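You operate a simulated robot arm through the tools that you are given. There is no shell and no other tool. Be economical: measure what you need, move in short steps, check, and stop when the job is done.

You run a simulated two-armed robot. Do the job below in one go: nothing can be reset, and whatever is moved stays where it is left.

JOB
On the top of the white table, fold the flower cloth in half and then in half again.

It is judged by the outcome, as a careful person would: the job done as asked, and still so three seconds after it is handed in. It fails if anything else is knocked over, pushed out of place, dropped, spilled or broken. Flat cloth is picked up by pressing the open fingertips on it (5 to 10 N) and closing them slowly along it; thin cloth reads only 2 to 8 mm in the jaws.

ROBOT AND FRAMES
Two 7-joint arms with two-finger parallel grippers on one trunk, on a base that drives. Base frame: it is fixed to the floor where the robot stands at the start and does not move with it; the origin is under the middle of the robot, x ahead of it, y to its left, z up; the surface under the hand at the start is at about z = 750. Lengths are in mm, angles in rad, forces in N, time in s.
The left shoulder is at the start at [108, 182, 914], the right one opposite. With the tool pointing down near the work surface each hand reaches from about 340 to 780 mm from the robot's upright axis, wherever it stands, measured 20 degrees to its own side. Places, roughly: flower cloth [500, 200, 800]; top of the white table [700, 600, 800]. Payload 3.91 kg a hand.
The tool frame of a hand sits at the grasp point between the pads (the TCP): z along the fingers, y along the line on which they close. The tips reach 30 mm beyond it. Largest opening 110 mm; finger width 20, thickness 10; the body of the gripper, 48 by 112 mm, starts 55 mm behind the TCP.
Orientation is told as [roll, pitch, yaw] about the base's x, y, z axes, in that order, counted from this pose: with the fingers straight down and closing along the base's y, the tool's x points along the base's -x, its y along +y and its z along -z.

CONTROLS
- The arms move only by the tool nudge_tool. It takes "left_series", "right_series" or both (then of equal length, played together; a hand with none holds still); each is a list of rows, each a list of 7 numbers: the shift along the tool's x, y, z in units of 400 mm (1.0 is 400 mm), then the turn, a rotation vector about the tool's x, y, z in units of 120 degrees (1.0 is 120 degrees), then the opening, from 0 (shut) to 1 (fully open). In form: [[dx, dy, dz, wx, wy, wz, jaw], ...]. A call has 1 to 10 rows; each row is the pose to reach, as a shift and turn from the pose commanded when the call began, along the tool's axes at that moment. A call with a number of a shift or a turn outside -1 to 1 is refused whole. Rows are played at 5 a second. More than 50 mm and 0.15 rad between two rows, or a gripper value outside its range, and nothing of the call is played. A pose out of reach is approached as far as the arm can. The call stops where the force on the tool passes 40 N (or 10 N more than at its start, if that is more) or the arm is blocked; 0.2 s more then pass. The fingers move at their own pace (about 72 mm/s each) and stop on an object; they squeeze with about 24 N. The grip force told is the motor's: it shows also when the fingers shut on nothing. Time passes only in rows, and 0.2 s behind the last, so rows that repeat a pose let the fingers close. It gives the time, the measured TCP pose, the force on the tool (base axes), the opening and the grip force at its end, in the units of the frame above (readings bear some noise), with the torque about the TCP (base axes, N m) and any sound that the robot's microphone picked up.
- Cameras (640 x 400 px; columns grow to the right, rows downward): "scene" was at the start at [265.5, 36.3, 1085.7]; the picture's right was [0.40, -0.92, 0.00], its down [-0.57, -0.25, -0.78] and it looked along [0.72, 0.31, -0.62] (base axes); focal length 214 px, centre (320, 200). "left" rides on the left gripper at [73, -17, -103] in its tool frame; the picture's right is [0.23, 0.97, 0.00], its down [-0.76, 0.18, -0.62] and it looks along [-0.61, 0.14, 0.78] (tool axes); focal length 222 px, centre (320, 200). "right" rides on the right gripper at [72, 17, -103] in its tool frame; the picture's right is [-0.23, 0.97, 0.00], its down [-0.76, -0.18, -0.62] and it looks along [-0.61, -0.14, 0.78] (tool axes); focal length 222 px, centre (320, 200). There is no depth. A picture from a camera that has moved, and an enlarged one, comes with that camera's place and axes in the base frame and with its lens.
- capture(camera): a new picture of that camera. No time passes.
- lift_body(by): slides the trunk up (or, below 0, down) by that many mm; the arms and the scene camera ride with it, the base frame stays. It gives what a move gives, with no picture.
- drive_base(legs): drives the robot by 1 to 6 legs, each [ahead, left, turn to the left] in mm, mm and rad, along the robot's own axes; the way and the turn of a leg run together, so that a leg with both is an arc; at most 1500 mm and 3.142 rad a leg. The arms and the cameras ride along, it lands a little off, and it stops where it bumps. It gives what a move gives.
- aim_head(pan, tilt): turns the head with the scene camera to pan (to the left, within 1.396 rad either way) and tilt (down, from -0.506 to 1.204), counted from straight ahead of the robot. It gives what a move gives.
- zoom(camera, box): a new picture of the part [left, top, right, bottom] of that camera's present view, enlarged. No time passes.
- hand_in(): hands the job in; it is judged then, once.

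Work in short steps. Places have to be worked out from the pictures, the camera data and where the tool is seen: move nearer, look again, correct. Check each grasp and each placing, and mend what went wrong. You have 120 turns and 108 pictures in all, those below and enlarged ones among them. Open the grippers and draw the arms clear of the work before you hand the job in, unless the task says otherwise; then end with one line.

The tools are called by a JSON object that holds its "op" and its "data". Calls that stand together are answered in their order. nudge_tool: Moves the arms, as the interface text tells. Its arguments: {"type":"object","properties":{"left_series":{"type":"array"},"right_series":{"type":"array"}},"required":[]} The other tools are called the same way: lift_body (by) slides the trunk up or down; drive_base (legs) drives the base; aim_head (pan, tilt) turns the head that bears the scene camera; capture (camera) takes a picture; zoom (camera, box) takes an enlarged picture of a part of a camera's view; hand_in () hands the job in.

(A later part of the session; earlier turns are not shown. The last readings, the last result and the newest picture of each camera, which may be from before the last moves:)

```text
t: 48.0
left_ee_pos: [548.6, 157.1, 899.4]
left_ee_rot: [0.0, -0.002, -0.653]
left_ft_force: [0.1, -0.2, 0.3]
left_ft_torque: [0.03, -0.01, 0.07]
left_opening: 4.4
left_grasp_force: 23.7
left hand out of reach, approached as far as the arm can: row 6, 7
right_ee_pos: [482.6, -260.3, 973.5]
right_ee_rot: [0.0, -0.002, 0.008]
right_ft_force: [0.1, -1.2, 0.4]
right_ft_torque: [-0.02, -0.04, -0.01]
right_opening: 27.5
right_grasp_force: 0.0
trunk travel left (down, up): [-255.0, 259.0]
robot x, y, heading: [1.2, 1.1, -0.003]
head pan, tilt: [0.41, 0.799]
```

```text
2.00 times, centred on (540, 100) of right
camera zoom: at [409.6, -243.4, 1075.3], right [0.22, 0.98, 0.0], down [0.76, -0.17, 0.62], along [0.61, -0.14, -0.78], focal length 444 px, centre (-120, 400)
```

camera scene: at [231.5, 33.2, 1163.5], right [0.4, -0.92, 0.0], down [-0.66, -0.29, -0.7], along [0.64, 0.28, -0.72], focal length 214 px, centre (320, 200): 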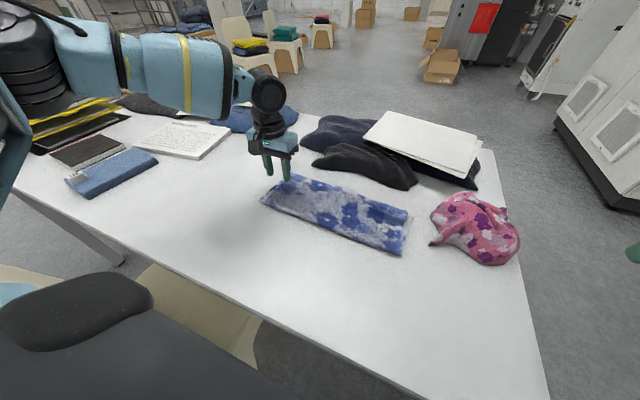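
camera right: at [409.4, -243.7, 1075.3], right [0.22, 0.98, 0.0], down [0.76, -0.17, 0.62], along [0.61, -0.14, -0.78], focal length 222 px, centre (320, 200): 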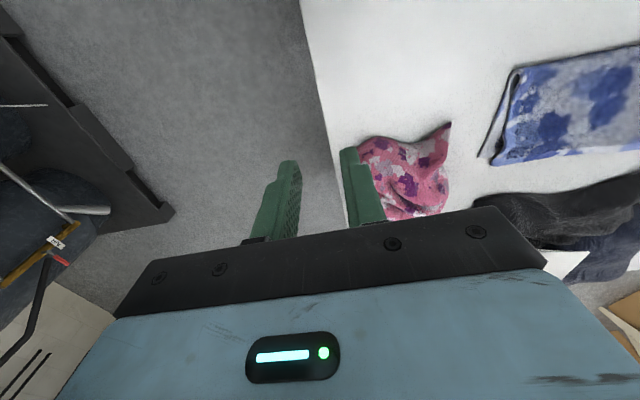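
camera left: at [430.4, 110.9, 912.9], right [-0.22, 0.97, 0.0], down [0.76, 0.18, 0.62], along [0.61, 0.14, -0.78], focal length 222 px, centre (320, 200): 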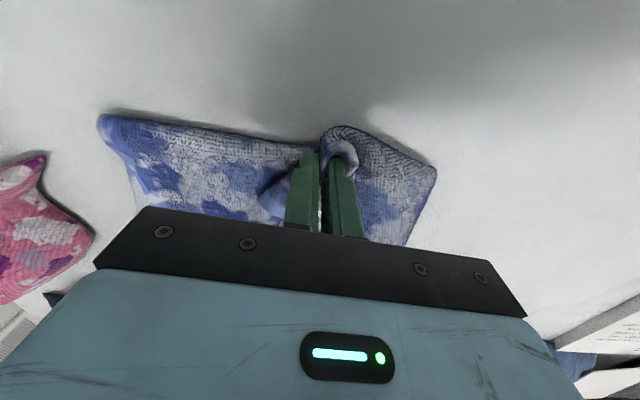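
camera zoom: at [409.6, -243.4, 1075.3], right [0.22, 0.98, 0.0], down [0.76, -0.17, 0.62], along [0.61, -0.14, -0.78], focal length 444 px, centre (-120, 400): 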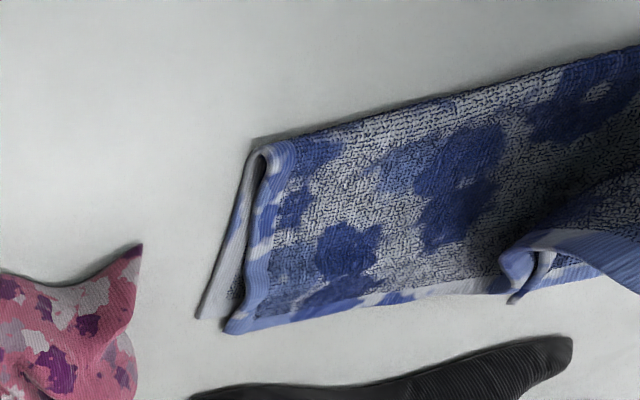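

The raised trunk probably costs reach here, since at the starting height the mirrored right-hand move worked. I'll lower it back 80 mm.

{"op": "lift_body", "data": {"by": -80}}

{"op": "nudge_tool", "data": {"left_series": [[0, 0, -0.1, 0, 0, 0, 0], [-0.03, 0.03, -0.2, 0, 0, 0, 0], [-0.07, 0.06, -0.24, 0, 0, 0, 0]]}}

```text
t: 49.2
left_ee_pos: [547.2, 156.2, 821.1]
left_ee_rot: [0.003, -0.002, -0.653]
left_ft_force: [-0.2, -0.1, 0.3]
left_ft_torque: [0.0, 0.0, 0.04]
left_opening: 4.4
left_grasp_force: 24.0
right_ee_pos: [483.4, -260.0, 893.6]
right_ee_rot: [-0.002, -0.002, 0.008]
right_ft_force: [-0.8, 0.1, 0.1]
right_ft_torque: [-0.01, 0.01, 0.0]
right_opening: 27.5
right_grasp_force: 0.0
trunk travel left (down, up): [-175.0, 339.0]
robot x, y, heading: [-0.6, 1.1, 0.006]
head pan, tilt: [0.41, 0.799]
```

```text
t: 50.0
left_ee_pos: [561.3, 187.1, 914.2]
left_ee_rot: [0.002, -0.003, -0.654]
left_ft_force: [0.1, 0.0, 0.3]
left_ft_torque: [-0.02, -0.02, 0.07]
left_opening: 4.3
left_grasp_force: 24.5
left hand out of reach, approached as far as the arm can: row 2, 3
right_ee_pos: [482.6, -257.2, 894.4]
right_ee_rot: [-0.002, -0.002, 0.008]
right_ft_force: [-0.5, 0.5, 0.7]
right_ft_torque: [0.0, -0.02, -0.01]
right_opening: 27.5
right_grasp_force: 0.1
trunk travel left (down, up): [-175.0, 339.0]
robot x, y, heading: [2.1, -0.7, -0.001]
head pan, tilt: [0.41, 0.799]
```

The left arm still can't cross over in this posture, so I'll move the whole base to the right with the cloth held instead. First I'll check that the floor on the right is clear.

{"op": "aim_head", "data": {"pan": -1.1, "tilt": 0.9}}

{"op": "capture", "data": {"camera": "scene"}}

{"op": "capture", "data": {"camera": "left"}}

```text
t: 51.6
left_ee_pos: [562.8, 185.7, 912.9]
left_ee_rot: [0.001, -0.002, -0.653]
left_ft_force: [-0.7, 0.6, -0.1]
left_ft_torque: [-0.01, -0.04, 0.04]
left_opening: 4.1
left_grasp_force: 24.0
right_ee_pos: [483.2, -259.3, 893.6]
right_ee_rot: [-0.002, -0.002, 0.007]
right_ft_force: [-0.5, 0.7, 0.2]
right_ft_torque: [0.03, -0.02, -0.04]
right_opening: 27.2
right_grasp_force: 0.1
trunk travel left (down, up): [-175.0, 339.0]
robot x, y, heading: [1.1, 1.6, 0.001]
head pan, tilt: [-1.1, 0.901]
```

```text
40 pictures are left
camera scene: at [220.9, -65.2, 1067.1], right [-0.89, -0.45, 0.0], down [-0.36, 0.7, -0.62], along [0.28, -0.55, -0.78], focal length 214 px, centre (320, 200)
```

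scene: 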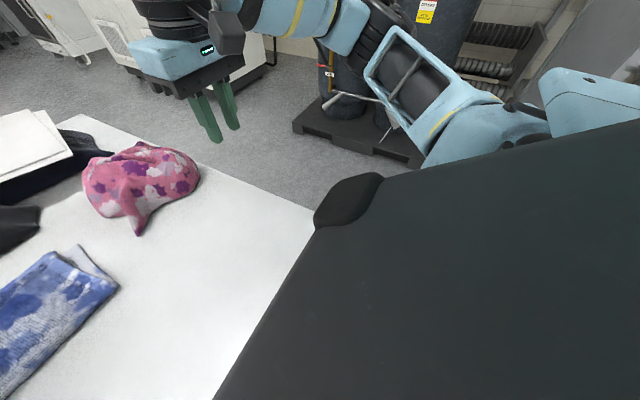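

```text
39 pictures are left
camera left: at [494.0, 216.2, 1015.7], right [0.41, 0.91, 0.0], down [0.71, -0.32, 0.62], along [0.57, -0.26, -0.78], focal length 222 px, centre (320, 200)
```

left: 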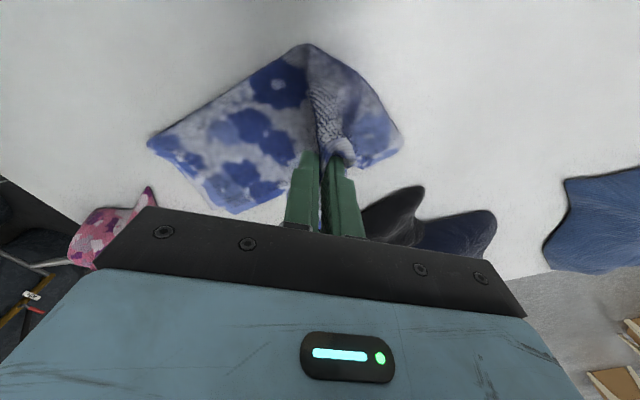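

There's about a metre of clear floor to the right. I'll rotate the left hand back to yaw 0 and centre it in x before driving.

{"op": "nudge_tool", "data": {"left_series": [[0, 0, 0, 0, 0, -0.06, 0], [-0.01, 0.015, 0, 0, 0, -0.12, 0], [-0.02, 0.03, 0, 0, 0, -0.18, 0], [-0.03, 0.045, 0.01, 0, 0, -0.24, 0], [-0.044, 0.065, 0.02, 0, 0, -0.3, 0]]}}

{"op": "aim_head", "data": {"pan": 0.3, "tilt": 0.8}}

{"op": "drive_base", "data": {"legs": [[0, -90, 0]]}}

{"op": "capture", "data": {"camera": "scene"}}

```text
t: 52.8
left_ee_pos: [593.3, 195.6, 905.0]
left_ee_rot: [0.0, -0.002, -0.02]
left_ft_force: [-0.4, 0.5, 0.3]
left_ft_torque: [0.03, 0.01, -0.04]
left_opening: 4.2
left_grasp_force: 24.0
right_ee_pos: [485.0, -259.5, 892.6]
right_ee_rot: [0.0, -0.001, 0.008]
right_ft_force: [0.2, -0.1, 0.2]
right_ft_torque: [-0.02, 0.03, -0.01]
right_opening: 27.3
right_grasp_force: 0.0
trunk travel left (down, up): [-175.0, 339.0]
robot x, y, heading: [-2.3, -0.9, 0.006]
head pan, tilt: [-1.1, 0.901]
```

```text
t: 54.3
left_ee_pos: [591.7, 196.8, 907.2]
left_ee_rot: [0.0, 0.0, -0.025]
left_ft_force: [0.1, 0.3, -0.6]
left_ft_torque: [0.02, 0.03, -0.09]
left_opening: 4.2
left_grasp_force: 24.5
right_ee_pos: [483.8, -259.1, 892.6]
right_ee_rot: [-0.001, -0.002, 0.008]
right_ft_force: [-1.0, 0.6, -0.5]
right_ft_torque: [-0.01, 0.03, 0.01]
right_opening: 27.3
right_grasp_force: 0.0
trunk travel left (down, up): [-175.0, 339.0]
robot x, y, heading: [1.1, 1.4, 0.001]
head pan, tilt: [0.3, 0.799]
```

```text
t: 55.8
left_ee_pos: [592.9, 107.4, 906.2]
left_ee_rot: [0.002, -0.004, -0.023]
left_ft_force: [0.0, 0.6, -0.2]
left_ft_torque: [0.01, 0.01, -0.05]
left_opening: 4.3
left_grasp_force: 24.6
right_ee_pos: [484.5, -347.9, 893.2]
right_ee_rot: [-0.001, -0.003, 0.005]
right_ft_force: [-0.9, 0.2, 0.1]
right_ft_torque: [0.02, 0.02, -0.02]
right_opening: 27.3
right_grasp_force: 0.0
trunk travel left (down, up): [-175.0, 339.0]
robot x, y, heading: [-2.8, -88.4, -0.003]
head pan, tilt: [0.3, 0.799]
```

```text
38 pictures are left
camera scene: at [263.7, -63.0, 1075.1], right [0.3, -0.95, 0.0], down [-0.68, -0.21, -0.7], along [0.67, 0.21, -0.72], focal length 214 px, centre (320, 200)
```

scene: 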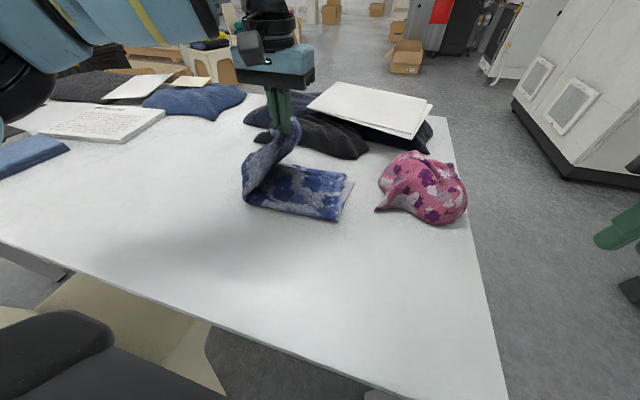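

Driving works well and the flap is coming over cleanly. I'll lower a bit and continue the drive in stages.

{"op": "nudge_tool", "data": {"left_series": [[0, 0, 0.04, 0, 0, 0, 0], [0.01, 0, 0.07, 0, 0, 0, 0]]}}

{"op": "drive_base", "data": {"legs": [[0, -60, 0]]}}

{"op": "nudge_tool", "data": {"left_series": [[0.01, 0, 0.06, 0, 0, 0, 0], [0.02, 0, 0.12, 0, 0, 0, 0]]}}

{"op": "capture", "data": {"camera": "scene"}}

{"op": "capture", "data": {"camera": "left"}}

```text
t: 56.4
left_ee_pos: [587.4, 107.5, 877.2]
left_ee_rot: [0.0, 0.0, -0.023]
left_ft_force: [0.2, -0.6, -0.5]
left_ft_torque: [0.05, -0.01, -0.09]
left_opening: 4.5
left_grasp_force: 24.5
right_ee_pos: [484.3, -349.2, 892.8]
right_ee_rot: [0.0, -0.004, 0.006]
right_ft_force: [0.6, -0.1, 0.2]
right_ft_torque: [0.01, -0.04, 0.02]
right_opening: 27.4
right_grasp_force: 0.1
trunk travel left (down, up): [-175.0, 339.0]
robot x, y, heading: [-2.9, -89.2, 0.002]
head pan, tilt: [0.3, 0.799]
```

```text
t: 57.6
left_ee_pos: [587.6, 47.2, 877.0]
left_ee_rot: [-0.001, -0.002, -0.02]
left_ft_force: [0.4, 0.3, 0.4]
left_ft_torque: [0.01, 0.03, -0.06]
left_opening: 4.1
left_grasp_force: 24.0
right_ee_pos: [483.6, -408.1, 892.8]
right_ee_rot: [0.0, -0.001, 0.006]
right_ft_force: [-0.8, 0.4, 0.4]
right_ft_torque: [0.02, -0.01, 0.0]
right_opening: 27.2
right_grasp_force: 0.1
trunk travel left (down, up): [-175.0, 339.0]
robot x, y, heading: [-0.3, -148.6, -0.002]
head pan, tilt: [0.3, 0.799]
```

```text
t: 58.2
left_ee_pos: [580.6, 48.1, 830.7]
left_ee_rot: [0.0, -0.003, -0.021]
left_ft_force: [-0.5, 0.0, -0.2]
left_ft_torque: [0.02, -0.02, -0.1]
left_opening: 4.3
left_grasp_force: 23.9
right_ee_pos: [483.3, -408.2, 893.6]
right_ee_rot: [0.0, -0.003, 0.006]
right_ft_force: [0.0, -0.4, -0.4]
right_ft_torque: [-0.03, -0.01, 0.02]
right_opening: 27.3
right_grasp_force: 0.1
trunk travel left (down, up): [-175.0, 339.0]
robot x, y, heading: [1.7, -148.8, 0.003]
head pan, tilt: [0.3, 0.799]
```

```text
37 pictures are left
camera scene: at [263.9, -122.8, 1075.0], right [0.3, -0.95, 0.0], down [-0.68, -0.21, -0.7], along [0.67, 0.21, -0.72], focal length 214 px, centre (320, 200)
```

scene: 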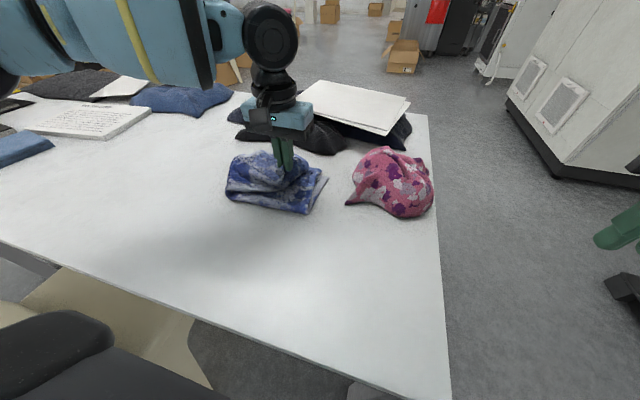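

```text
36 pictures are left
camera left: at [507.5, 32.4, 932.7], right [-0.21, 0.98, 0.0], down [0.76, 0.16, 0.62], along [0.61, 0.13, -0.78], focal length 222 px, centre (320, 200)
```

left: 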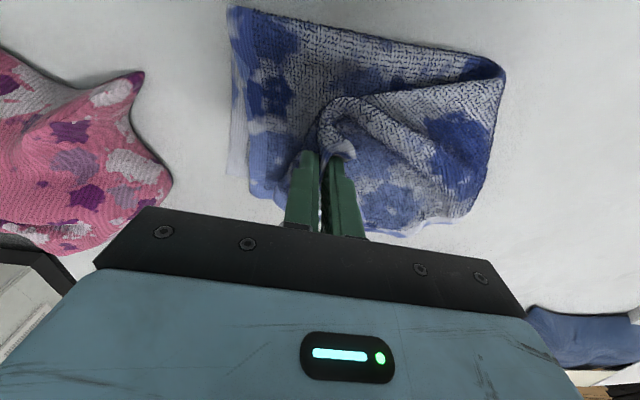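

The flap is across, with its corners trailing under the grip. I'll drive the last 40 mm, lower, release and then tidy the corners individually.

{"op": "drive_base", "data": {"legs": [[0, -45, 0]]}}

{"op": "nudge_tool", "data": {"left_series": [[0, 0, 0.05, 0, 0, 0, 0], [0, 0, 0.07, 0, 0, 0, 0], [0, 0, 0.07, 0, 0, 0, 0.08], [0, 0, 0.07, 0, 0, 0, 0.18], [0, 0, 0.03, 0, 0, 0, 0.2], [0, 0, -0.06, 0, 0, 0, 0.2], [0, 0.05, -0.16, 0, 0, 0, 0.2], [0, 0.1, -0.26, 0, 0, 0, 0.2]]}}

{"op": "capture", "data": {"camera": "left"}}

{"op": "zoom", "data": {"camera": "scene", "box": [180, 100, 380, 240]}}

```text
t: 59.2
left_ee_pos: [580.7, 3.4, 831.0]
left_ee_rot: [0.0, -0.002, -0.02]
left_ft_force: [0.2, -0.6, -0.4]
left_ft_torque: [0.01, 0.0, -0.09]
left_opening: 4.2
left_grasp_force: 24.0
right_ee_pos: [484.6, -452.5, 893.4]
right_ee_rot: [-0.001, -0.002, 0.008]
right_ft_force: [0.1, 0.4, 0.2]
right_ft_torque: [0.0, 0.03, -0.02]
right_opening: 27.8
right_grasp_force: 0.0
trunk travel left (down, up): [-175.0, 339.0]
robot x, y, heading: [-1.2, -192.9, 0.003]
head pan, tilt: [0.3, 0.799]
```

```text
t: 61.0
left_ee_pos: [581.8, 41.3, 934.0]
left_ee_rot: [0.001, -0.003, -0.021]
left_ft_force: [0.0, 0.4, 0.8]
left_ft_torque: [0.03, -0.01, -0.02]
left_opening: 21.9
left_grasp_force: 0.1
right_ee_pos: [484.6, -453.2, 893.2]
right_ee_rot: [0.0, -0.001, 0.007]
right_ft_force: [0.0, 0.5, -0.2]
right_ft_torque: [-0.01, 0.03, 0.05]
right_opening: 27.4
right_grasp_force: 0.0
trunk travel left (down, up): [-175.0, 339.0]
robot x, y, heading: [-2.0, -194.6, 0.005]
head pan, tilt: [0.3, 0.799]
```

```text
35 pictures are left
camera left: at [507.9, 26.0, 1037.4], right [-0.21, 0.98, 0.0], down [0.76, 0.16, 0.62], along [0.61, 0.13, -0.78], focal length 222 px, centre (320, 200)
```

left: 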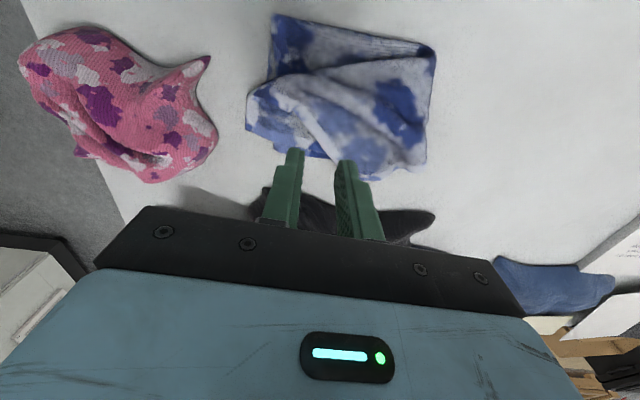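

```text
2.86 times, centred on (280, 170) of scene
camera zoom: at [263.5, -168.3, 1075.1], right [0.3, -0.95, 0.0], down [-0.68, -0.21, -0.7], along [0.67, 0.21, -0.72], focal length 613 px, centre (434, 286)
```

zoom: 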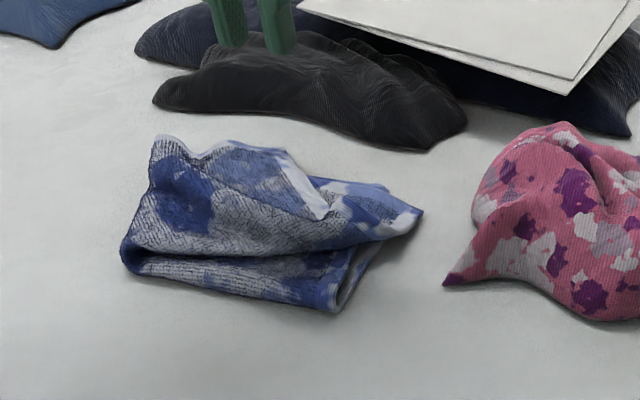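

The flap lies skewed. I'll look closer at the arrangement.

{"op": "zoom", "data": {"camera": "left", "box": [220, 0, 460, 190]}}

```text
2.11 times, centred on (340, 95) of left
camera zoom: at [507.9, 26.0, 1037.4], right [-0.21, 0.98, 0.0], down [0.76, 0.16, 0.62], along [0.61, 0.13, -0.78], focal length 468 px, centre (278, 421)
```

zoom: 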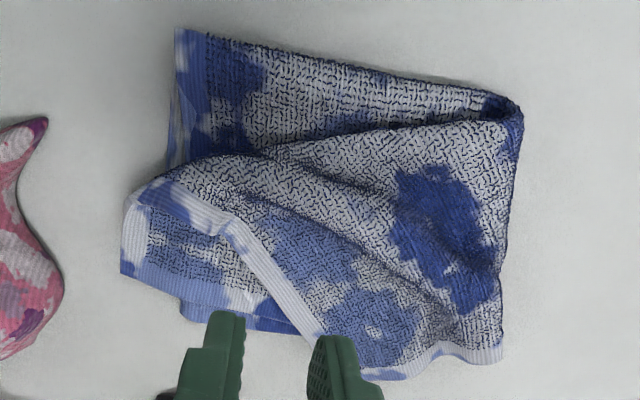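

The inner far corner sits correctly at (633,-45). The creased near corner of the flap, at (575,-15), needs to go to about (513,-35), and the outer layer's far corner, at (644,86), needs to go to about (635,-40). I'll fix these one at a time with the left hand, starting with the creased corner.

{"op": "nudge_tool", "data": {"left_series": [[0.005, -0.05, 0.05, 0, 0, 0, 0.25], [0.01, -0.1, 0.15, 0, 0, 0, 0.25], [0.012, -0.1, 0.25, 0, 0, 0, 0.25]]}}

{"op": "capture", "data": {"camera": "left"}}

{"op": "zoom", "data": {"camera": "scene", "box": [180, 100, 380, 240]}}

```text
t: 61.8
left_ee_pos: [574.1, 2.0, 832.5]
left_ee_rot: [0.001, 0.0, -0.021]
left_ft_force: [-0.1, 0.1, 0.3]
left_ft_torque: [0.01, 0.02, -0.02]
left_opening: 27.3
left_grasp_force: 0.0
right_ee_pos: [484.4, -453.9, 892.7]
right_ee_rot: [0.001, -0.002, 0.009]
right_ft_force: [-0.4, 0.4, -0.1]
right_ft_torque: [0.03, 0.02, 0.0]
right_opening: 27.6
right_grasp_force: 0.0
trunk travel left (down, up): [-175.0, 339.0]
robot x, y, heading: [-0.0, -193.4, 0.006]
head pan, tilt: [0.3, 0.799]
```

```text
32 pictures are left
camera left: at [500.3, -12.7, 935.5], right [-0.21, 0.98, 0.0], down [0.76, 0.16, 0.62], along [0.61, 0.13, -0.78], focal length 222 px, centre (320, 200)
```

left: 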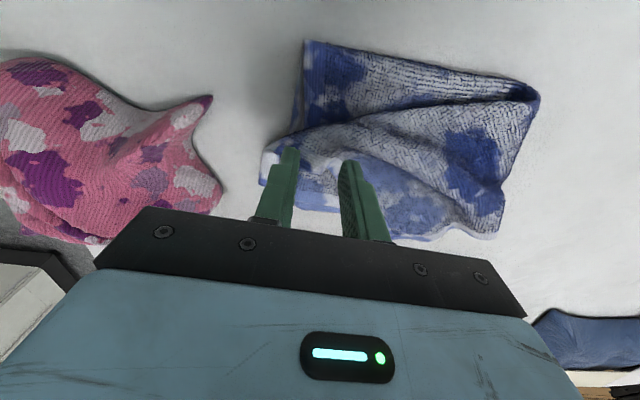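

```text
2.86 times, centred on (280, 170) of scene
camera zoom: at [264.0, -168.1, 1075.0], right [0.3, -0.95, 0.0], down [-0.68, -0.21, -0.7], along [0.67, 0.21, -0.72], focal length 613 px, centre (434, 286)
```

zoom: 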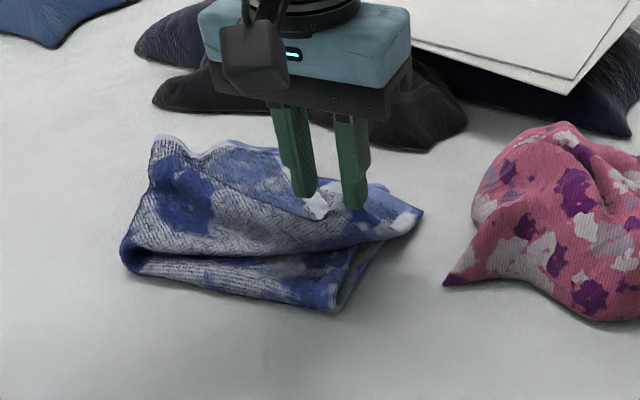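

I'll shift 15 mm towards the creased corner at about (585,-26) and lower until there's light contact.

{"op": "nudge_tool", "data": {"left_series": [[-0.005, -0.038, 0.02, 0, 0, 0, 0.25], [-0.005, -0.038, 0.06, 0, 0, 0, 0.25], [-0.005, -0.038, 0.085, 0, 0, 0, 0.25], [-0.005, -0.038, 0.095, 0, 0, 0, 0.25]]}}

{"op": "zoom", "data": {"camera": "scene", "box": [220, 120, 360, 220]}}

```text
t: 62.8
left_ee_pos: [579.4, -11.5, 797.7]
left_ee_rot: [0.001, -0.001, -0.021]
left_ft_force: [0.4, -0.7, 0.4]
left_ft_torque: [0.01, -0.02, 0.03]
left_opening: 27.7
left_grasp_force: 0.1
right_ee_pos: [484.1, -453.6, 893.1]
right_ee_rot: [0.0, -0.001, 0.007]
right_ft_force: [-0.9, 0.2, -0.4]
right_ft_torque: [0.0, 0.0, 0.01]
right_opening: 27.6
right_grasp_force: 0.0
trunk travel left (down, up): [-175.0, 339.0]
robot x, y, heading: [-1.4, -195.2, 0.002]
head pan, tilt: [0.3, 0.799]
```

```text
4.00 times, centred on (290, 170) of scene
camera zoom: at [263.7, -168.4, 1075.1], right [0.3, -0.95, 0.0], down [-0.68, -0.21, -0.7], along [0.67, 0.21, -0.72], focal length 858 px, centre (440, 320)
```

zoom: 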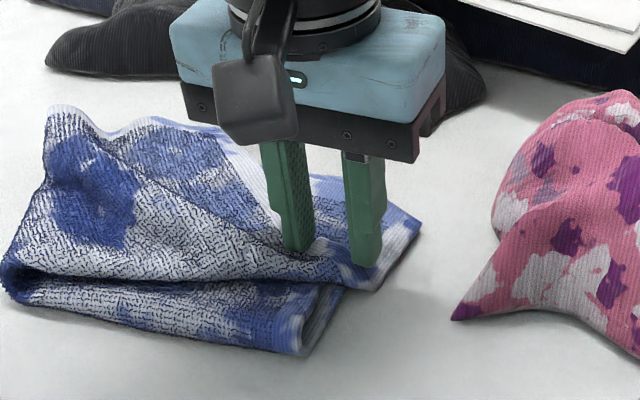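

The fingers straddle the crease just inside the corner. I'll press and close slowly.

{"op": "nudge_tool", "data": {"left_series": [[0, 0, 0.015, 0, 0, 0, 0.25], [0, 0, 0.022, 0, 0, 0, 0.25], [0, 0, 0.028, 0, 0, 0, 0.25]]}}

```text
t: 63.6
left_ee_pos: [578.3, -13.4, 789.2]
left_ee_rot: [-0.003, -0.009, -0.021]
left_ft_force: [-1.2, -0.7, 23.3]
left_ft_torque: [0.37, -0.03, 0.01]
left_opening: 26.9
left_grasp_force: 0.1
right_ee_pos: [483.4, -453.6, 894.2]
right_ee_rot: [0.0, -0.003, 0.006]
right_ft_force: [0.2, -0.2, 0.4]
right_ft_torque: [-0.02, 0.0, 0.0]
right_opening: 27.6
right_grasp_force: 0.0
trunk travel left (down, up): [-175.0, 339.0]
robot x, y, heading: [2.3, -190.5, 0.0]
head pan, tilt: [0.3, 0.799]
```

That's pressing too hard, so I'll back off 3 mm and close.

{"op": "nudge_tool", "data": {"left_series": [[0, 0, -0.007, 0, 0, 0, 0.25], [0, 0, -0.007, 0, 0, 0, 0.21], [0, 0, -0.007, 0, 0, 0, 0.17], [0, 0, -0.007, 0, 0, 0, 0.13], [0, 0, -0.007, 0, 0, 0, 0.09], [0, 0, -0.007, 0, 0, 0, 0.05], [0, 0, -0.007, 0, 0, 0, 0], [0, 0, -0.007, 0, 0, 0, 0]]}}

{"op": "nudge_tool", "data": {"left_series": [[0, 0, -0.04, 0, 0, 0, 0], [0, 0, -0.09, 0, 0, 0, 0]]}}

{"op": "zoom", "data": {"camera": "scene", "box": [200, 100, 360, 220]}}

{"op": "capture", "data": {"camera": "left"}}

```text
t: 65.4
left_ee_pos: [578.2, -13.0, 789.2]
left_ee_rot: [0.0, -0.003, -0.021]
left_ft_force: [-1.0, 4.4, 20.6]
left_ft_torque: [0.24, 0.05, 0.03]
left_opening: 4.7
left_grasp_force: 24.3
right_ee_pos: [483.0, -454.3, 894.0]
right_ee_rot: [0.0, -0.003, 0.008]
right_ft_force: [0.7, -0.1, 0.4]
right_ft_torque: [0.03, -0.01, 0.01]
right_opening: 27.6
right_grasp_force: 0.0
trunk travel left (down, up): [-175.0, 339.0]
robot x, y, heading: [1.8, -192.7, 0.002]
head pan, tilt: [0.3, 0.799]
```

```text
t: 66.0
left_ee_pos: [578.6, -11.9, 822.5]
left_ee_rot: [-0.001, 0.0, -0.021]
left_ft_force: [-0.3, -0.1, -0.1]
left_ft_torque: [-0.03, -0.03, -0.01]
left_opening: 3.9
left_grasp_force: 24.0
right_ee_pos: [484.4, -453.7, 892.7]
right_ee_rot: [-0.001, -0.002, 0.007]
right_ft_force: [0.1, -0.1, 0.1]
right_ft_torque: [-0.04, 0.0, -0.03]
right_opening: 27.6
right_grasp_force: 0.1
trunk travel left (down, up): [-175.0, 339.0]
robot x, y, heading: [0.1, -194.8, 0.002]
head pan, tilt: [0.3, 0.799]
```

```text
3.33 times, centred on (280, 160) of scene
camera zoom: at [263.7, -168.4, 1075.0], right [0.3, -0.95, 0.0], down [-0.68, -0.21, -0.7], along [0.67, 0.21, -0.72], focal length 715 px, centre (453, 333)
```

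zoom: 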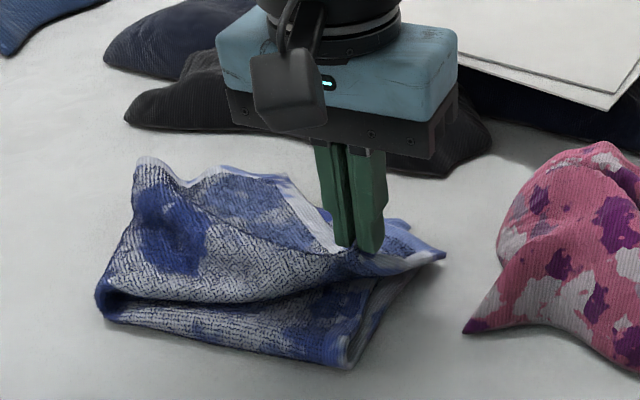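

```text
28 pictures are left
camera left: at [505.4, -27.7, 925.8], right [-0.21, 0.98, 0.0], down [0.77, 0.16, 0.62], along [0.61, 0.13, -0.78], focal length 222 px, centre (320, 200)
```

left: 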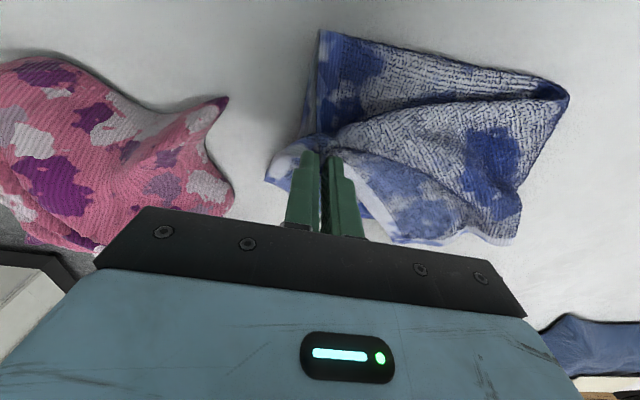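

It's held. I'll carry it 53 mm nearer and 10 mm right, lower and release.

{"op": "nudge_tool", "data": {"left_series": [[0.03, -0.005, -0.07, 0, 0, 0, 0], [0.08, -0.015, -0.09, 0, 0, 0, 0], [0.125, -0.025, -0.05, 0, 0, 0, 0], [0.138, -0.028, 0.02, 0, 0, 0, 0], [0.138, -0.028, 0.065, 0, 0, 0, 0], [0.138, -0.028, 0.065, 0, 0, 0, 0.1], [0.138, -0.028, 0.065, 0, 0, 0, 0.25], [0.138, -0.028, 0.02, 0, 0, 0, 0.25], [0.138, 0, -0.08, 0, 0, 0, 0.25], [0.138, 0.05, -0.18, 0, 0, 0, 0.25]]}}

{"op": "capture", "data": {"camera": "left"}}

{"op": "zoom", "data": {"camera": "scene", "box": [200, 100, 360, 220]}}

```text
t: 68.2
left_ee_pos: [524.3, 8.3, 895.3]
left_ee_rot: [0.0, -0.002, -0.021]
left_ft_force: [-0.8, -0.6, -0.6]
left_ft_torque: [-0.02, 0.0, 0.0]
left_opening: 27.7
left_grasp_force: 0.0
right_ee_pos: [484.7, -454.5, 893.6]
right_ee_rot: [0.0, -0.002, 0.006]
right_ft_force: [-0.2, 1.4, -0.4]
right_ft_torque: [-0.04, 0.0, 0.01]
right_opening: 27.7
right_grasp_force: 0.0
trunk travel left (down, up): [-175.0, 339.0]
robot x, y, heading: [1.9, -195.5, -0.003]
head pan, tilt: [0.3, 0.799]
```

```text
27 pictures are left
camera left: at [450.4, -7.5, 998.0], right [-0.21, 0.98, 0.0], down [0.76, 0.16, 0.62], along [0.61, 0.13, -0.78], focal length 222 px, centre (320, 200)
```

left: 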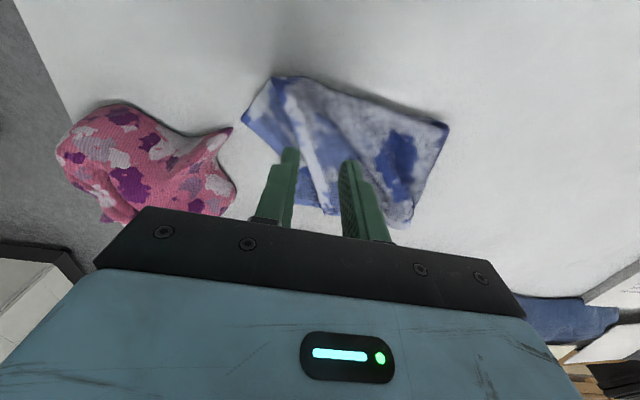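

```text
3.33 times, centred on (280, 160) of scene
camera zoom: at [263.4, -168.1, 1075.2], right [0.3, -0.95, 0.0], down [-0.68, -0.21, -0.7], along [0.67, 0.21, -0.72], focal length 715 px, centre (453, 333)
```

zoom: 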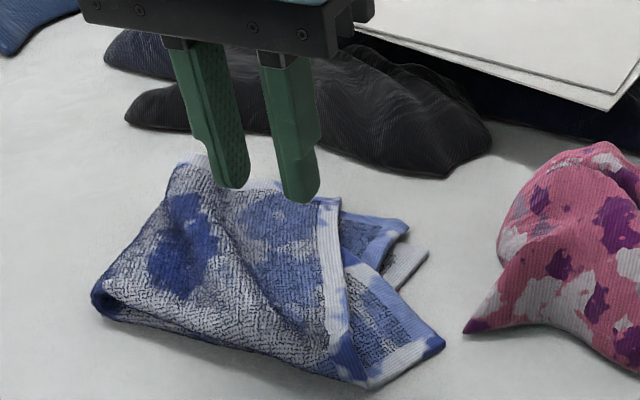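

The creased corner is now in place at (506,-42). Next is the inner layer's corner, which sticks out at about (550,-73) and belongs at about (635,-40). I'll approach it carefully, because the pink cloth's tip is close at about (566,-81).

{"op": "nudge_tool", "data": {"left_series": [[-0.02, -0.06, 0, 0, 0, 0, 0.18], [-0.04, -0.12, 0.05, 0, 0, 0, 0.18], [-0.06, -0.157, 0.12, 0, 0, 0, 0.18], [-0.06, -0.157, 0.2, 0, 0, 0, 0.18], [-0.06, -0.157, 0.235, 0, 0, 0, 0.18]]}}

{"op": "capture", "data": {"camera": "left"}}

{"op": "zoom", "data": {"camera": "scene", "box": [240, 120, 360, 210]}}

```text
t: 69.4
left_ee_pos: [544.4, -54.3, 800.8]
left_ee_rot: [0.0, -0.005, -0.02]
left_ft_force: [0.1, -0.5, 0.3]
left_ft_torque: [-0.01, 0.04, -0.03]
left_opening: 19.8
left_grasp_force: 0.0
left hand out of reach, approached as far as the arm can: row 3
right_ee_pos: [484.1, -454.4, 892.4]
right_ee_rot: [0.002, -0.003, 0.007]
right_ft_force: [-0.6, 0.3, -0.7]
right_ft_torque: [-0.01, 0.0, 0.0]
right_opening: 27.4
right_grasp_force: 0.1
trunk travel left (down, up): [-175.0, 339.0]
robot x, y, heading: [1.4, -196.0, 0.0]
head pan, tilt: [0.3, 0.799]
```

```text
25 pictures are left
camera left: at [470.6, -69.7, 903.7], right [-0.21, 0.98, 0.0], down [0.76, 0.16, 0.63], along [0.61, 0.13, -0.78], focal length 222 px, centre (320, 200)
```

left: 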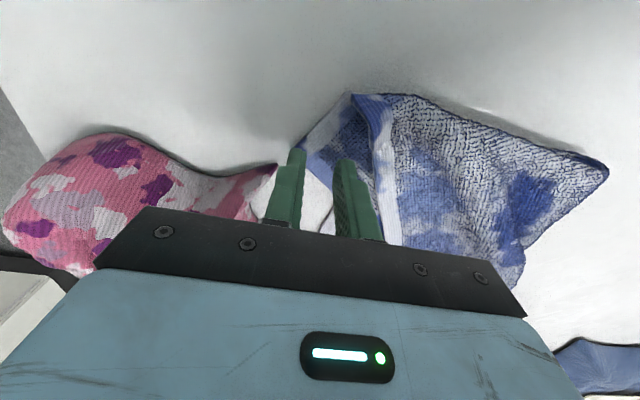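

```text
4.44 times, centred on (300, 165) of scene
camera zoom: at [263.6, -168.4, 1075.2], right [0.3, -0.95, 0.0], down [-0.68, -0.21, -0.7], along [0.67, 0.21, -0.72], focal length 953 px, centre (409, 356)
```

zoom: 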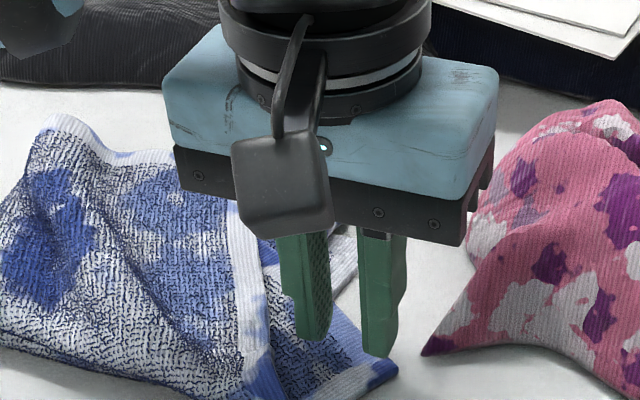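

The outer fingertip would land on the corner, with about 15 mm to spare from the pink tip. I'll nudge 5 mm further and press gently.

{"op": "nudge_tool", "data": {"left_series": [[-0.012, 0.005, 0.015, 0, 0, 0, 0.18], [-0.012, 0.005, 0.03, 0, 0, 0, 0.18], [-0.012, 0.005, 0.04, 0, 0, 0, 0.18]]}}

```text
t: 70.2
left_ee_pos: [551.2, -53.4, 786.1]
left_ee_rot: [0.001, -0.001, -0.022]
left_ft_force: [0.2, 0.1, 1.2]
left_ft_torque: [0.02, -0.02, -0.01]
left_opening: 19.9
left_grasp_force: 0.2
right_ee_pos: [484.1, -454.8, 894.1]
right_ee_rot: [0.0, -0.001, 0.008]
right_ft_force: [0.3, -0.7, -0.9]
right_ft_torque: [-0.01, -0.02, -0.01]
right_opening: 27.3
right_grasp_force: 0.1
trunk travel left (down, up): [-175.0, 339.0]
robot x, y, heading: [-1.7, -194.4, -0.002]
head pan, tilt: [0.3, 0.799]
```

Just touching, so I'll press 3 mm more, close slowly and lift 30 mm.

{"op": "nudge_tool", "data": {"left_series": [[0, 0, 0.0085, 0, 0, 0, 0.18], [0, 0, 0.0085, 0, 0, 0, 0.15], [0, 0, 0.0085, 0, 0, 0, 0.11], [0, 0, 0.0085, 0, 0, 0, 0.07], [0, 0, 0.0085, 0, 0, 0, 0.03], [0, 0, 0.0085, 0, 0, 0, 0], [0, 0, 0.0085, 0, 0, 0, 0], [0, 0, -0.03, 0, 0, 0, 0], [0, 0.02, -0.07, 0, 0, 0, 0]]}}

{"op": "zoom", "data": {"camera": "scene", "box": [200, 100, 360, 220]}}

```text
t: 72.2
left_ee_pos: [552.5, -45.4, 814.2]
left_ee_rot: [-0.002, 0.0, -0.022]
left_ft_force: [-0.4, 0.1, -0.1]
left_ft_torque: [-0.02, 0.0, 0.04]
left_opening: 0.1
left_grasp_force: 24.2
right_ee_pos: [484.5, -452.9, 893.2]
right_ee_rot: [0.0, -0.001, 0.006]
right_ft_force: [-0.6, -0.3, 0.7]
right_ft_torque: [0.02, -0.01, 0.0]
right_opening: 27.5
right_grasp_force: 0.0
trunk travel left (down, up): [-175.0, 339.0]
robot x, y, heading: [3.5, -194.6, 0.001]
head pan, tilt: [0.3, 0.799]
```

```text
3.33 times, centred on (280, 160) of scene
camera zoom: at [263.4, -168.3, 1075.1], right [0.3, -0.95, 0.0], down [-0.68, -0.21, -0.7], along [0.67, 0.21, -0.72], focal length 715 px, centre (453, 333)
```

zoom: 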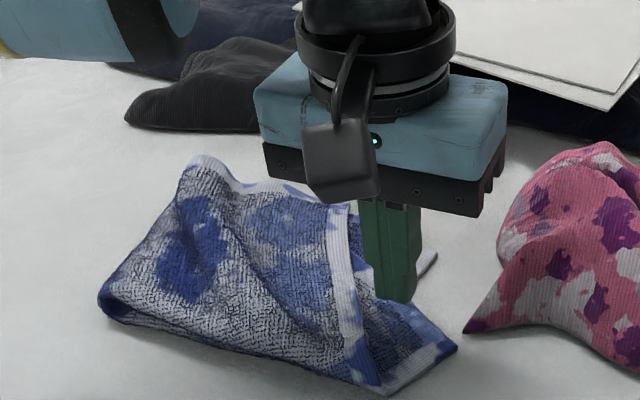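

The pinch slipped, with the jaws at 0. I'll retry with a wider opening and a firmer press.

{"op": "nudge_tool", "data": {"left_series": [[0, -0.005, 0, 0, 0, 0, 0.273], [0, -0.005, 0.04, 0, 0, 0, 0.273], [0, -0.005, 0.07, 0, 0, 0, 0.273], [0, -0.005, 0.08, 0, 0, 0, 0.273]]}}

```text
t: 73.2
left_ee_pos: [552.0, -46.9, 787.8]
left_ee_rot: [-0.002, -0.01, -0.019]
left_ft_force: [2.6, 1.0, 28.2]
left_ft_torque: [0.74, 0.07, -0.08]
left_opening: 30.8
left_grasp_force: 0.9
right_ee_pos: [483.8, -453.6, 894.1]
right_ee_rot: [-0.001, -0.004, 0.008]
right_ft_force: [0.0, -0.1, 0.1]
right_ft_torque: [0.01, 0.03, 0.01]
right_opening: 27.6
right_grasp_force: 0.1
trunk travel left (down, up): [-175.0, 339.0]
robot x, y, heading: [1.9, -191.1, 0.005]
head pan, tilt: [0.3, 0.799]
```

The inner finger is now on the stack at 28 N. I'll back off 2.5 mm and close.

{"op": "nudge_tool", "data": {"left_series": [[0, 0, -0.006, 0, 0, 0, 0.273], [0, 0, -0.006, 0, 0, 0, 0.23], [0, 0, -0.004, 0, 0, 0, 0.19], [0, 0, -0.002, 0, 0, 0, 0.15], [0, 0, 0, 0, 0, 0, 0.11], [0, 0, 0, 0, 0, 0, 0.07], [0, 0, 0, 0, 0, 0, 0.03], [0, 0, 0, 0, 0, 0, 0], [0, 0, 0, 0, 0, 0, 0]]}}

{"op": "nudge_tool", "data": {"left_series": [[0, 0, -0.03, 0, 0, 0, 0], [0, 0.02, -0.07, 0, 0, 0, 0]]}}

{"op": "zoom", "data": {"camera": "scene", "box": [200, 100, 360, 220]}}

```text
t: 74.5
left_ee_pos: [551.8, -46.7, 787.7]
left_ee_rot: [-0.001, -0.012, -0.019]
left_ft_force: [-3.0, 1.9, 18.4]
left_ft_torque: [0.22, 0.21, -0.02]
left_opening: 0.1
left_grasp_force: 24.2
right_ee_pos: [484.2, -453.5, 892.2]
right_ee_rot: [0.0, -0.005, 0.008]
right_ft_force: [-0.3, 0.8, -0.1]
right_ft_torque: [0.02, 0.0, 0.05]
right_opening: 27.7
right_grasp_force: 0.0
trunk travel left (down, up): [-175.0, 339.0]
robot x, y, heading: [2.8, -194.9, 0.003]
head pan, tilt: [0.3, 0.799]
stopped in row 6 (left hand): the force on the tool passed its limit at 40 N (the readings are from after the stop); the commanded pose is now the measured one
```

```text
t: 75.1
left_ee_pos: [551.0, -38.7, 814.1]
left_ee_rot: [0.0, -0.006, -0.02]
left_ft_force: [0.5, -0.2, 0.3]
left_ft_torque: [0.04, 0.03, -0.04]
left_opening: 0.0
left_grasp_force: 24.0
right_ee_pos: [483.3, -453.4, 892.8]
right_ee_rot: [-0.001, -0.001, 0.007]
right_ft_force: [0.2, 0.0, -0.2]
right_ft_torque: [-0.02, 0.0, 0.01]
right_opening: 27.1
right_grasp_force: 0.1
trunk travel left (down, up): [-175.0, 339.0]
robot x, y, heading: [-0.7, -197.1, 0.0]
head pan, tilt: [0.3, 0.799]
```

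```text
3.33 times, centred on (280, 160) of scene
camera zoom: at [263.5, -168.3, 1075.1], right [0.3, -0.95, 0.0], down [-0.68, -0.21, -0.7], along [0.67, 0.21, -0.72], focal length 715 px, centre (453, 333)
```

zoom: 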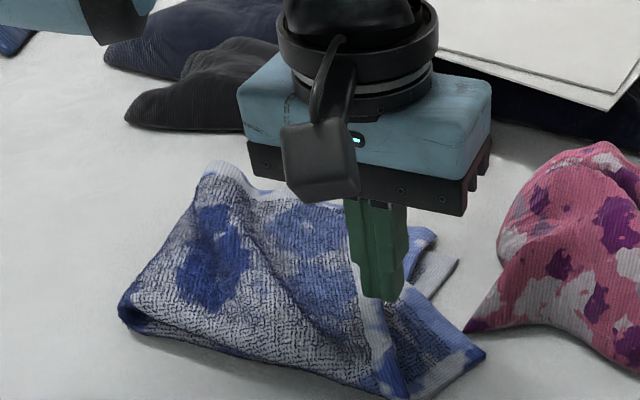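

The drag moved the cloth about 15–20 mm to the right, close to the pink cloth. I'll lift, drive the base 60 mm right for better reach, and then pick that corner where it's a single layer on the table.

{"op": "nudge_tool", "data": {"left_series": [[0.01, 0, -0.06, 0, 0, 0, 0.22], [0.012, 0, -0.1, 0, 0, 0, 0.22]]}}

{"op": "drive_base", "data": {"legs": [[0, -60, 0]]}}

{"op": "capture", "data": {"camera": "left"}}

{"op": "zoom", "data": {"camera": "scene", "box": [160, 100, 340, 230]}}

```text
t: 75.7
left_ee_pos: [548.0, -38.9, 855.4]
left_ee_rot: [0.002, -0.006, -0.02]
left_ft_force: [-0.6, -0.2, 0.1]
left_ft_torque: [0.05, 0.01, 0.03]
left_opening: 24.4
left_grasp_force: 0.0
right_ee_pos: [484.9, -453.8, 893.1]
right_ee_rot: [0.0, -0.002, 0.006]
right_ft_force: [0.1, -0.2, 0.3]
right_ft_torque: [0.01, 0.01, -0.02]
right_opening: 27.5
right_grasp_force: 0.1
trunk travel left (down, up): [-175.0, 339.0]
robot x, y, heading: [-2.6, -188.8, 0.003]
head pan, tilt: [0.3, 0.799]
```

```text
t: 76.9
left_ee_pos: [546.5, -96.4, 856.8]
left_ee_rot: [0.002, -0.008, -0.021]
left_ft_force: [-0.2, 0.7, -0.3]
left_ft_torque: [0.01, -0.01, 0.02]
left_opening: 24.4
left_grasp_force: 0.0
right_ee_pos: [484.5, -512.0, 893.4]
right_ee_rot: [0.0, -0.002, 0.009]
right_ft_force: [-0.2, 0.8, 0.3]
right_ft_torque: [-0.04, 0.01, 0.02]
right_opening: 27.4
right_grasp_force: 0.0
trunk travel left (down, up): [-175.0, 339.0]
robot x, y, heading: [-0.8, -249.6, -0.001]
head pan, tilt: [0.3, 0.799]
```

```text
21 pictures are left
camera left: at [473.2, -113.6, 958.2], right [-0.21, 0.98, 0.0], down [0.76, 0.16, 0.63], along [0.61, 0.13, -0.78], focal length 222 px, centre (320, 200)
```

left: 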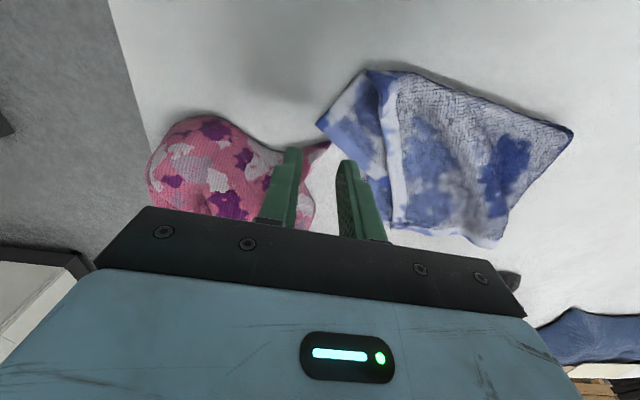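

```text
3.08 times, centred on (250, 165) of scene
camera zoom: at [263.9, -226.9, 1075.1], right [0.3, -0.95, 0.0], down [-0.68, -0.21, -0.7], along [0.67, 0.21, -0.72], focal length 660 px, centre (535, 308)
```

zoom: 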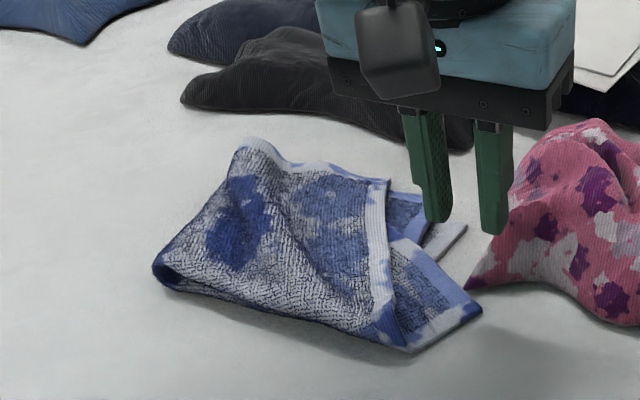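

I now have a clear view: the inner corner is at (546,-101), the pink tip at about (558,-86) and the base packet edge at y≈-52. I'll go in slightly near of the corner, at TCP (536,-84), to stay clear of the pink cloth.

{"op": "nudge_tool", "data": {"left_series": [[0.026, 0.03, 0.05, 0, 0, 0, 0.22], [0.026, 0.03, 0.12, 0, 0, 0, 0.22], [0.026, 0.03, 0.165, 0, 0, 0, 0.22], [0.026, 0.03, 0.182, 0, 0, 0, 0.22]]}}

{"op": "zoom", "data": {"camera": "scene", "box": [200, 120, 340, 220]}}

```text
t: 77.9
left_ee_pos: [537.8, -85.5, 782.5]
left_ee_rot: [0.0, -0.01, -0.02]
left_ft_force: [-1.6, 2.1, 10.9]
left_ft_torque: [0.2, -0.05, 0.01]
left_opening: 24.4
left_grasp_force: 0.3
right_ee_pos: [483.8, -511.4, 893.3]
right_ee_rot: [0.0, -0.002, 0.01]
right_ft_force: [0.2, 0.5, 0.0]
right_ft_torque: [-0.01, 0.02, -0.03]
right_opening: 27.7
right_grasp_force: 0.2
trunk travel left (down, up): [-175.0, 339.0]
robot x, y, heading: [-3.3, -248.8, 0.003]
head pan, tilt: [0.3, 0.799]
```

```text
4.00 times, centred on (270, 170) of scene
camera zoom: at [262.8, -226.5, 1075.5], right [0.3, -0.95, 0.0], down [-0.68, -0.21, -0.7], along [0.67, 0.21, -0.72], focal length 858 px, centre (520, 320)
```

zoom: 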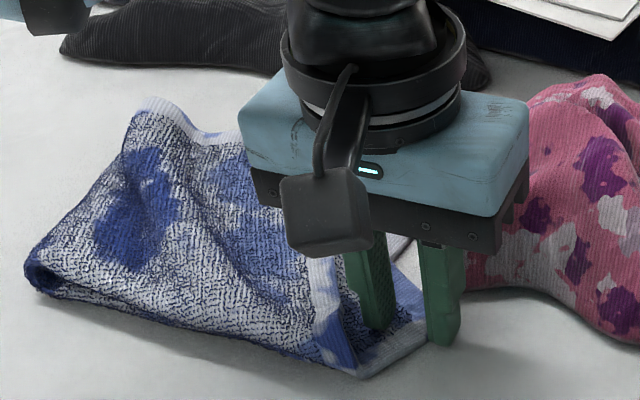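

Good placement at 10.9 N. I'll close slowly, then lift 35 mm moving away from the pink cloth.

{"op": "nudge_tool", "data": {"left_series": [[0, 0, 0, 0, 0, 0, 0.18], [0, 0, 0, 0, 0, 0, 0.14], [0, 0, 0, 0, 0, 0, 0.1], [0, 0, 0, 0, 0, 0, 0.06], [0, 0, 0, 0, 0, 0, 0.03], [0, 0, 0, 0, 0, 0, 0], [0, 0, 0, 0, 0, 0, 0]]}}

{"op": "nudge_tool", "data": {"left_series": [[0, 0.02, -0.04, 0, 0, 0, 0], [0, 0.06, -0.09, 0, 0, 0, 0]]}}

{"op": "zoom", "data": {"camera": "scene", "box": [180, 110, 340, 220]}}

```text
t: 79.5
left_ee_pos: [536.7, -85.4, 782.3]
left_ee_rot: [0.0, -0.009, -0.018]
left_ft_force: [1.4, 1.4, 23.3]
left_ft_torque: [0.14, -0.05, -0.01]
left_opening: 3.4
left_grasp_force: 24.2
right_ee_pos: [484.5, -510.8, 893.2]
right_ee_rot: [0.0, -0.003, 0.009]
right_ft_force: [0.8, 0.3, 0.0]
right_ft_torque: [-0.01, -0.03, 0.0]
right_opening: 27.5
right_grasp_force: 0.0
trunk travel left (down, up): [-175.0, 339.0]
robot x, y, heading: [2.0, -252.2, 0.001]
head pan, tilt: [0.3, 0.799]
```

```text
t: 80.1
left_ee_pos: [538.2, -60.4, 819.1]
left_ee_rot: [0.001, -0.003, -0.021]
left_ft_force: [-0.1, -0.6, 0.0]
left_ft_torque: [0.01, -0.02, -0.01]
left_opening: 3.0
left_grasp_force: 24.2
right_ee_pos: [485.4, -511.0, 893.7]
right_ee_rot: [0.0, -0.002, 0.009]
right_ft_force: [0.6, -0.3, -0.2]
right_ft_torque: [-0.03, 0.04, 0.04]
right_opening: 27.3
right_grasp_force: 0.0
trunk travel left (down, up): [-175.0, 339.0]
robot x, y, heading: [0.0, -249.9, 0.003]
head pan, tilt: [0.3, 0.799]
```

```text
3.64 times, centred on (260, 165) of scene
camera zoom: at [263.6, -226.3, 1075.0], right [0.3, -0.95, 0.0], down [-0.68, -0.21, -0.7], along [0.67, 0.21, -0.72], focal length 780 px, centre (538, 327)
```

zoom: 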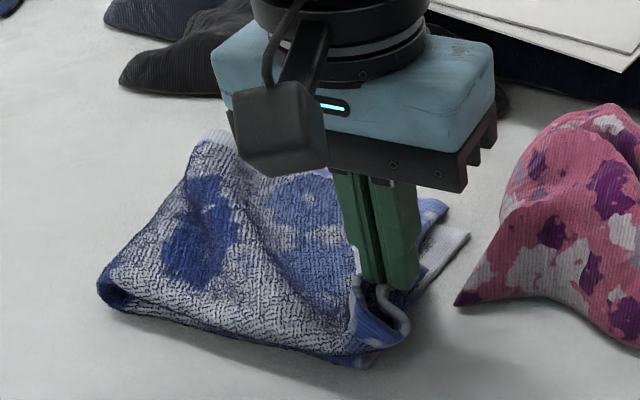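

It's held and the pink cloth is untouched. I'll carry the inner corner to the far right, over the packet's corner, and release it there.

{"op": "nudge_tool", "data": {"left_series": [[-0.03, 0.025, -0.03, 0, 0, 0, 0], [-0.09, 0.035, -0.05, 0, 0, 0, 0], [-0.15, 0.039, -0.04, 0, 0, 0, 0], [-0.205, 0.039, 0, 0, 0, 0, 0], [-0.205, 0.039, 0.055, 0, 0, 0, 0], [-0.205, 0.039, 0.06, 0, 0, 0, 0.08], [-0.205, 0.039, 0.06, 0, 0, 0, 0.2], [-0.205, 0.039, 0, 0, 0, 0, 0.2], [-0.19, 0.06, -0.1, 0, 0, 0, 0.2], [-0.17, 0.13, -0.2, 0, 0, 0, 0.2]]}}

{"op": "capture", "data": {"camera": "left"}}

{"op": "zoom", "data": {"camera": "scene", "box": [160, 100, 340, 230]}}

```text
t: 82.3
left_ee_pos: [605.7, -13.4, 901.3]
left_ee_rot: [0.002, -0.006, -0.019]
left_ft_force: [0.0, -0.5, 1.3]
left_ft_torque: [0.02, 0.01, 0.01]
left_opening: 21.8
left_grasp_force: 0.1
right_ee_pos: [484.9, -511.0, 893.7]
right_ee_rot: [0.0, -0.001, 0.01]
right_ft_force: [0.0, 0.6, -0.5]
right_ft_torque: [-0.04, -0.04, 0.02]
right_opening: 27.5
right_grasp_force: 0.0
trunk travel left (down, up): [-175.0, 339.0]
robot x, y, heading: [-2.1, -254.5, 0.001]
head pan, tilt: [0.3, 0.799]
```

```text
17 pictures are left
camera left: at [531.7, -29.0, 1004.0], right [-0.21, 0.98, 0.0], down [0.76, 0.16, 0.63], along [0.61, 0.13, -0.78], focal length 222 px, centre (320, 200)
```

left: 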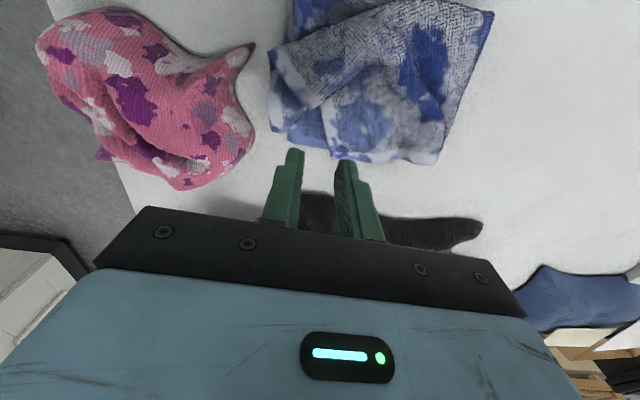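

```text
3.08 times, centred on (250, 165) of scene
camera zoom: at [263.3, -226.2, 1075.2], right [0.3, -0.95, 0.0], down [-0.68, -0.21, -0.7], along [0.67, 0.21, -0.72], focal length 660 px, centre (535, 308)
```

zoom: 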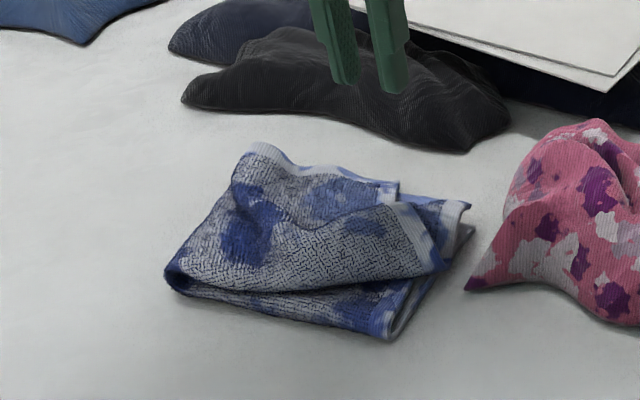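

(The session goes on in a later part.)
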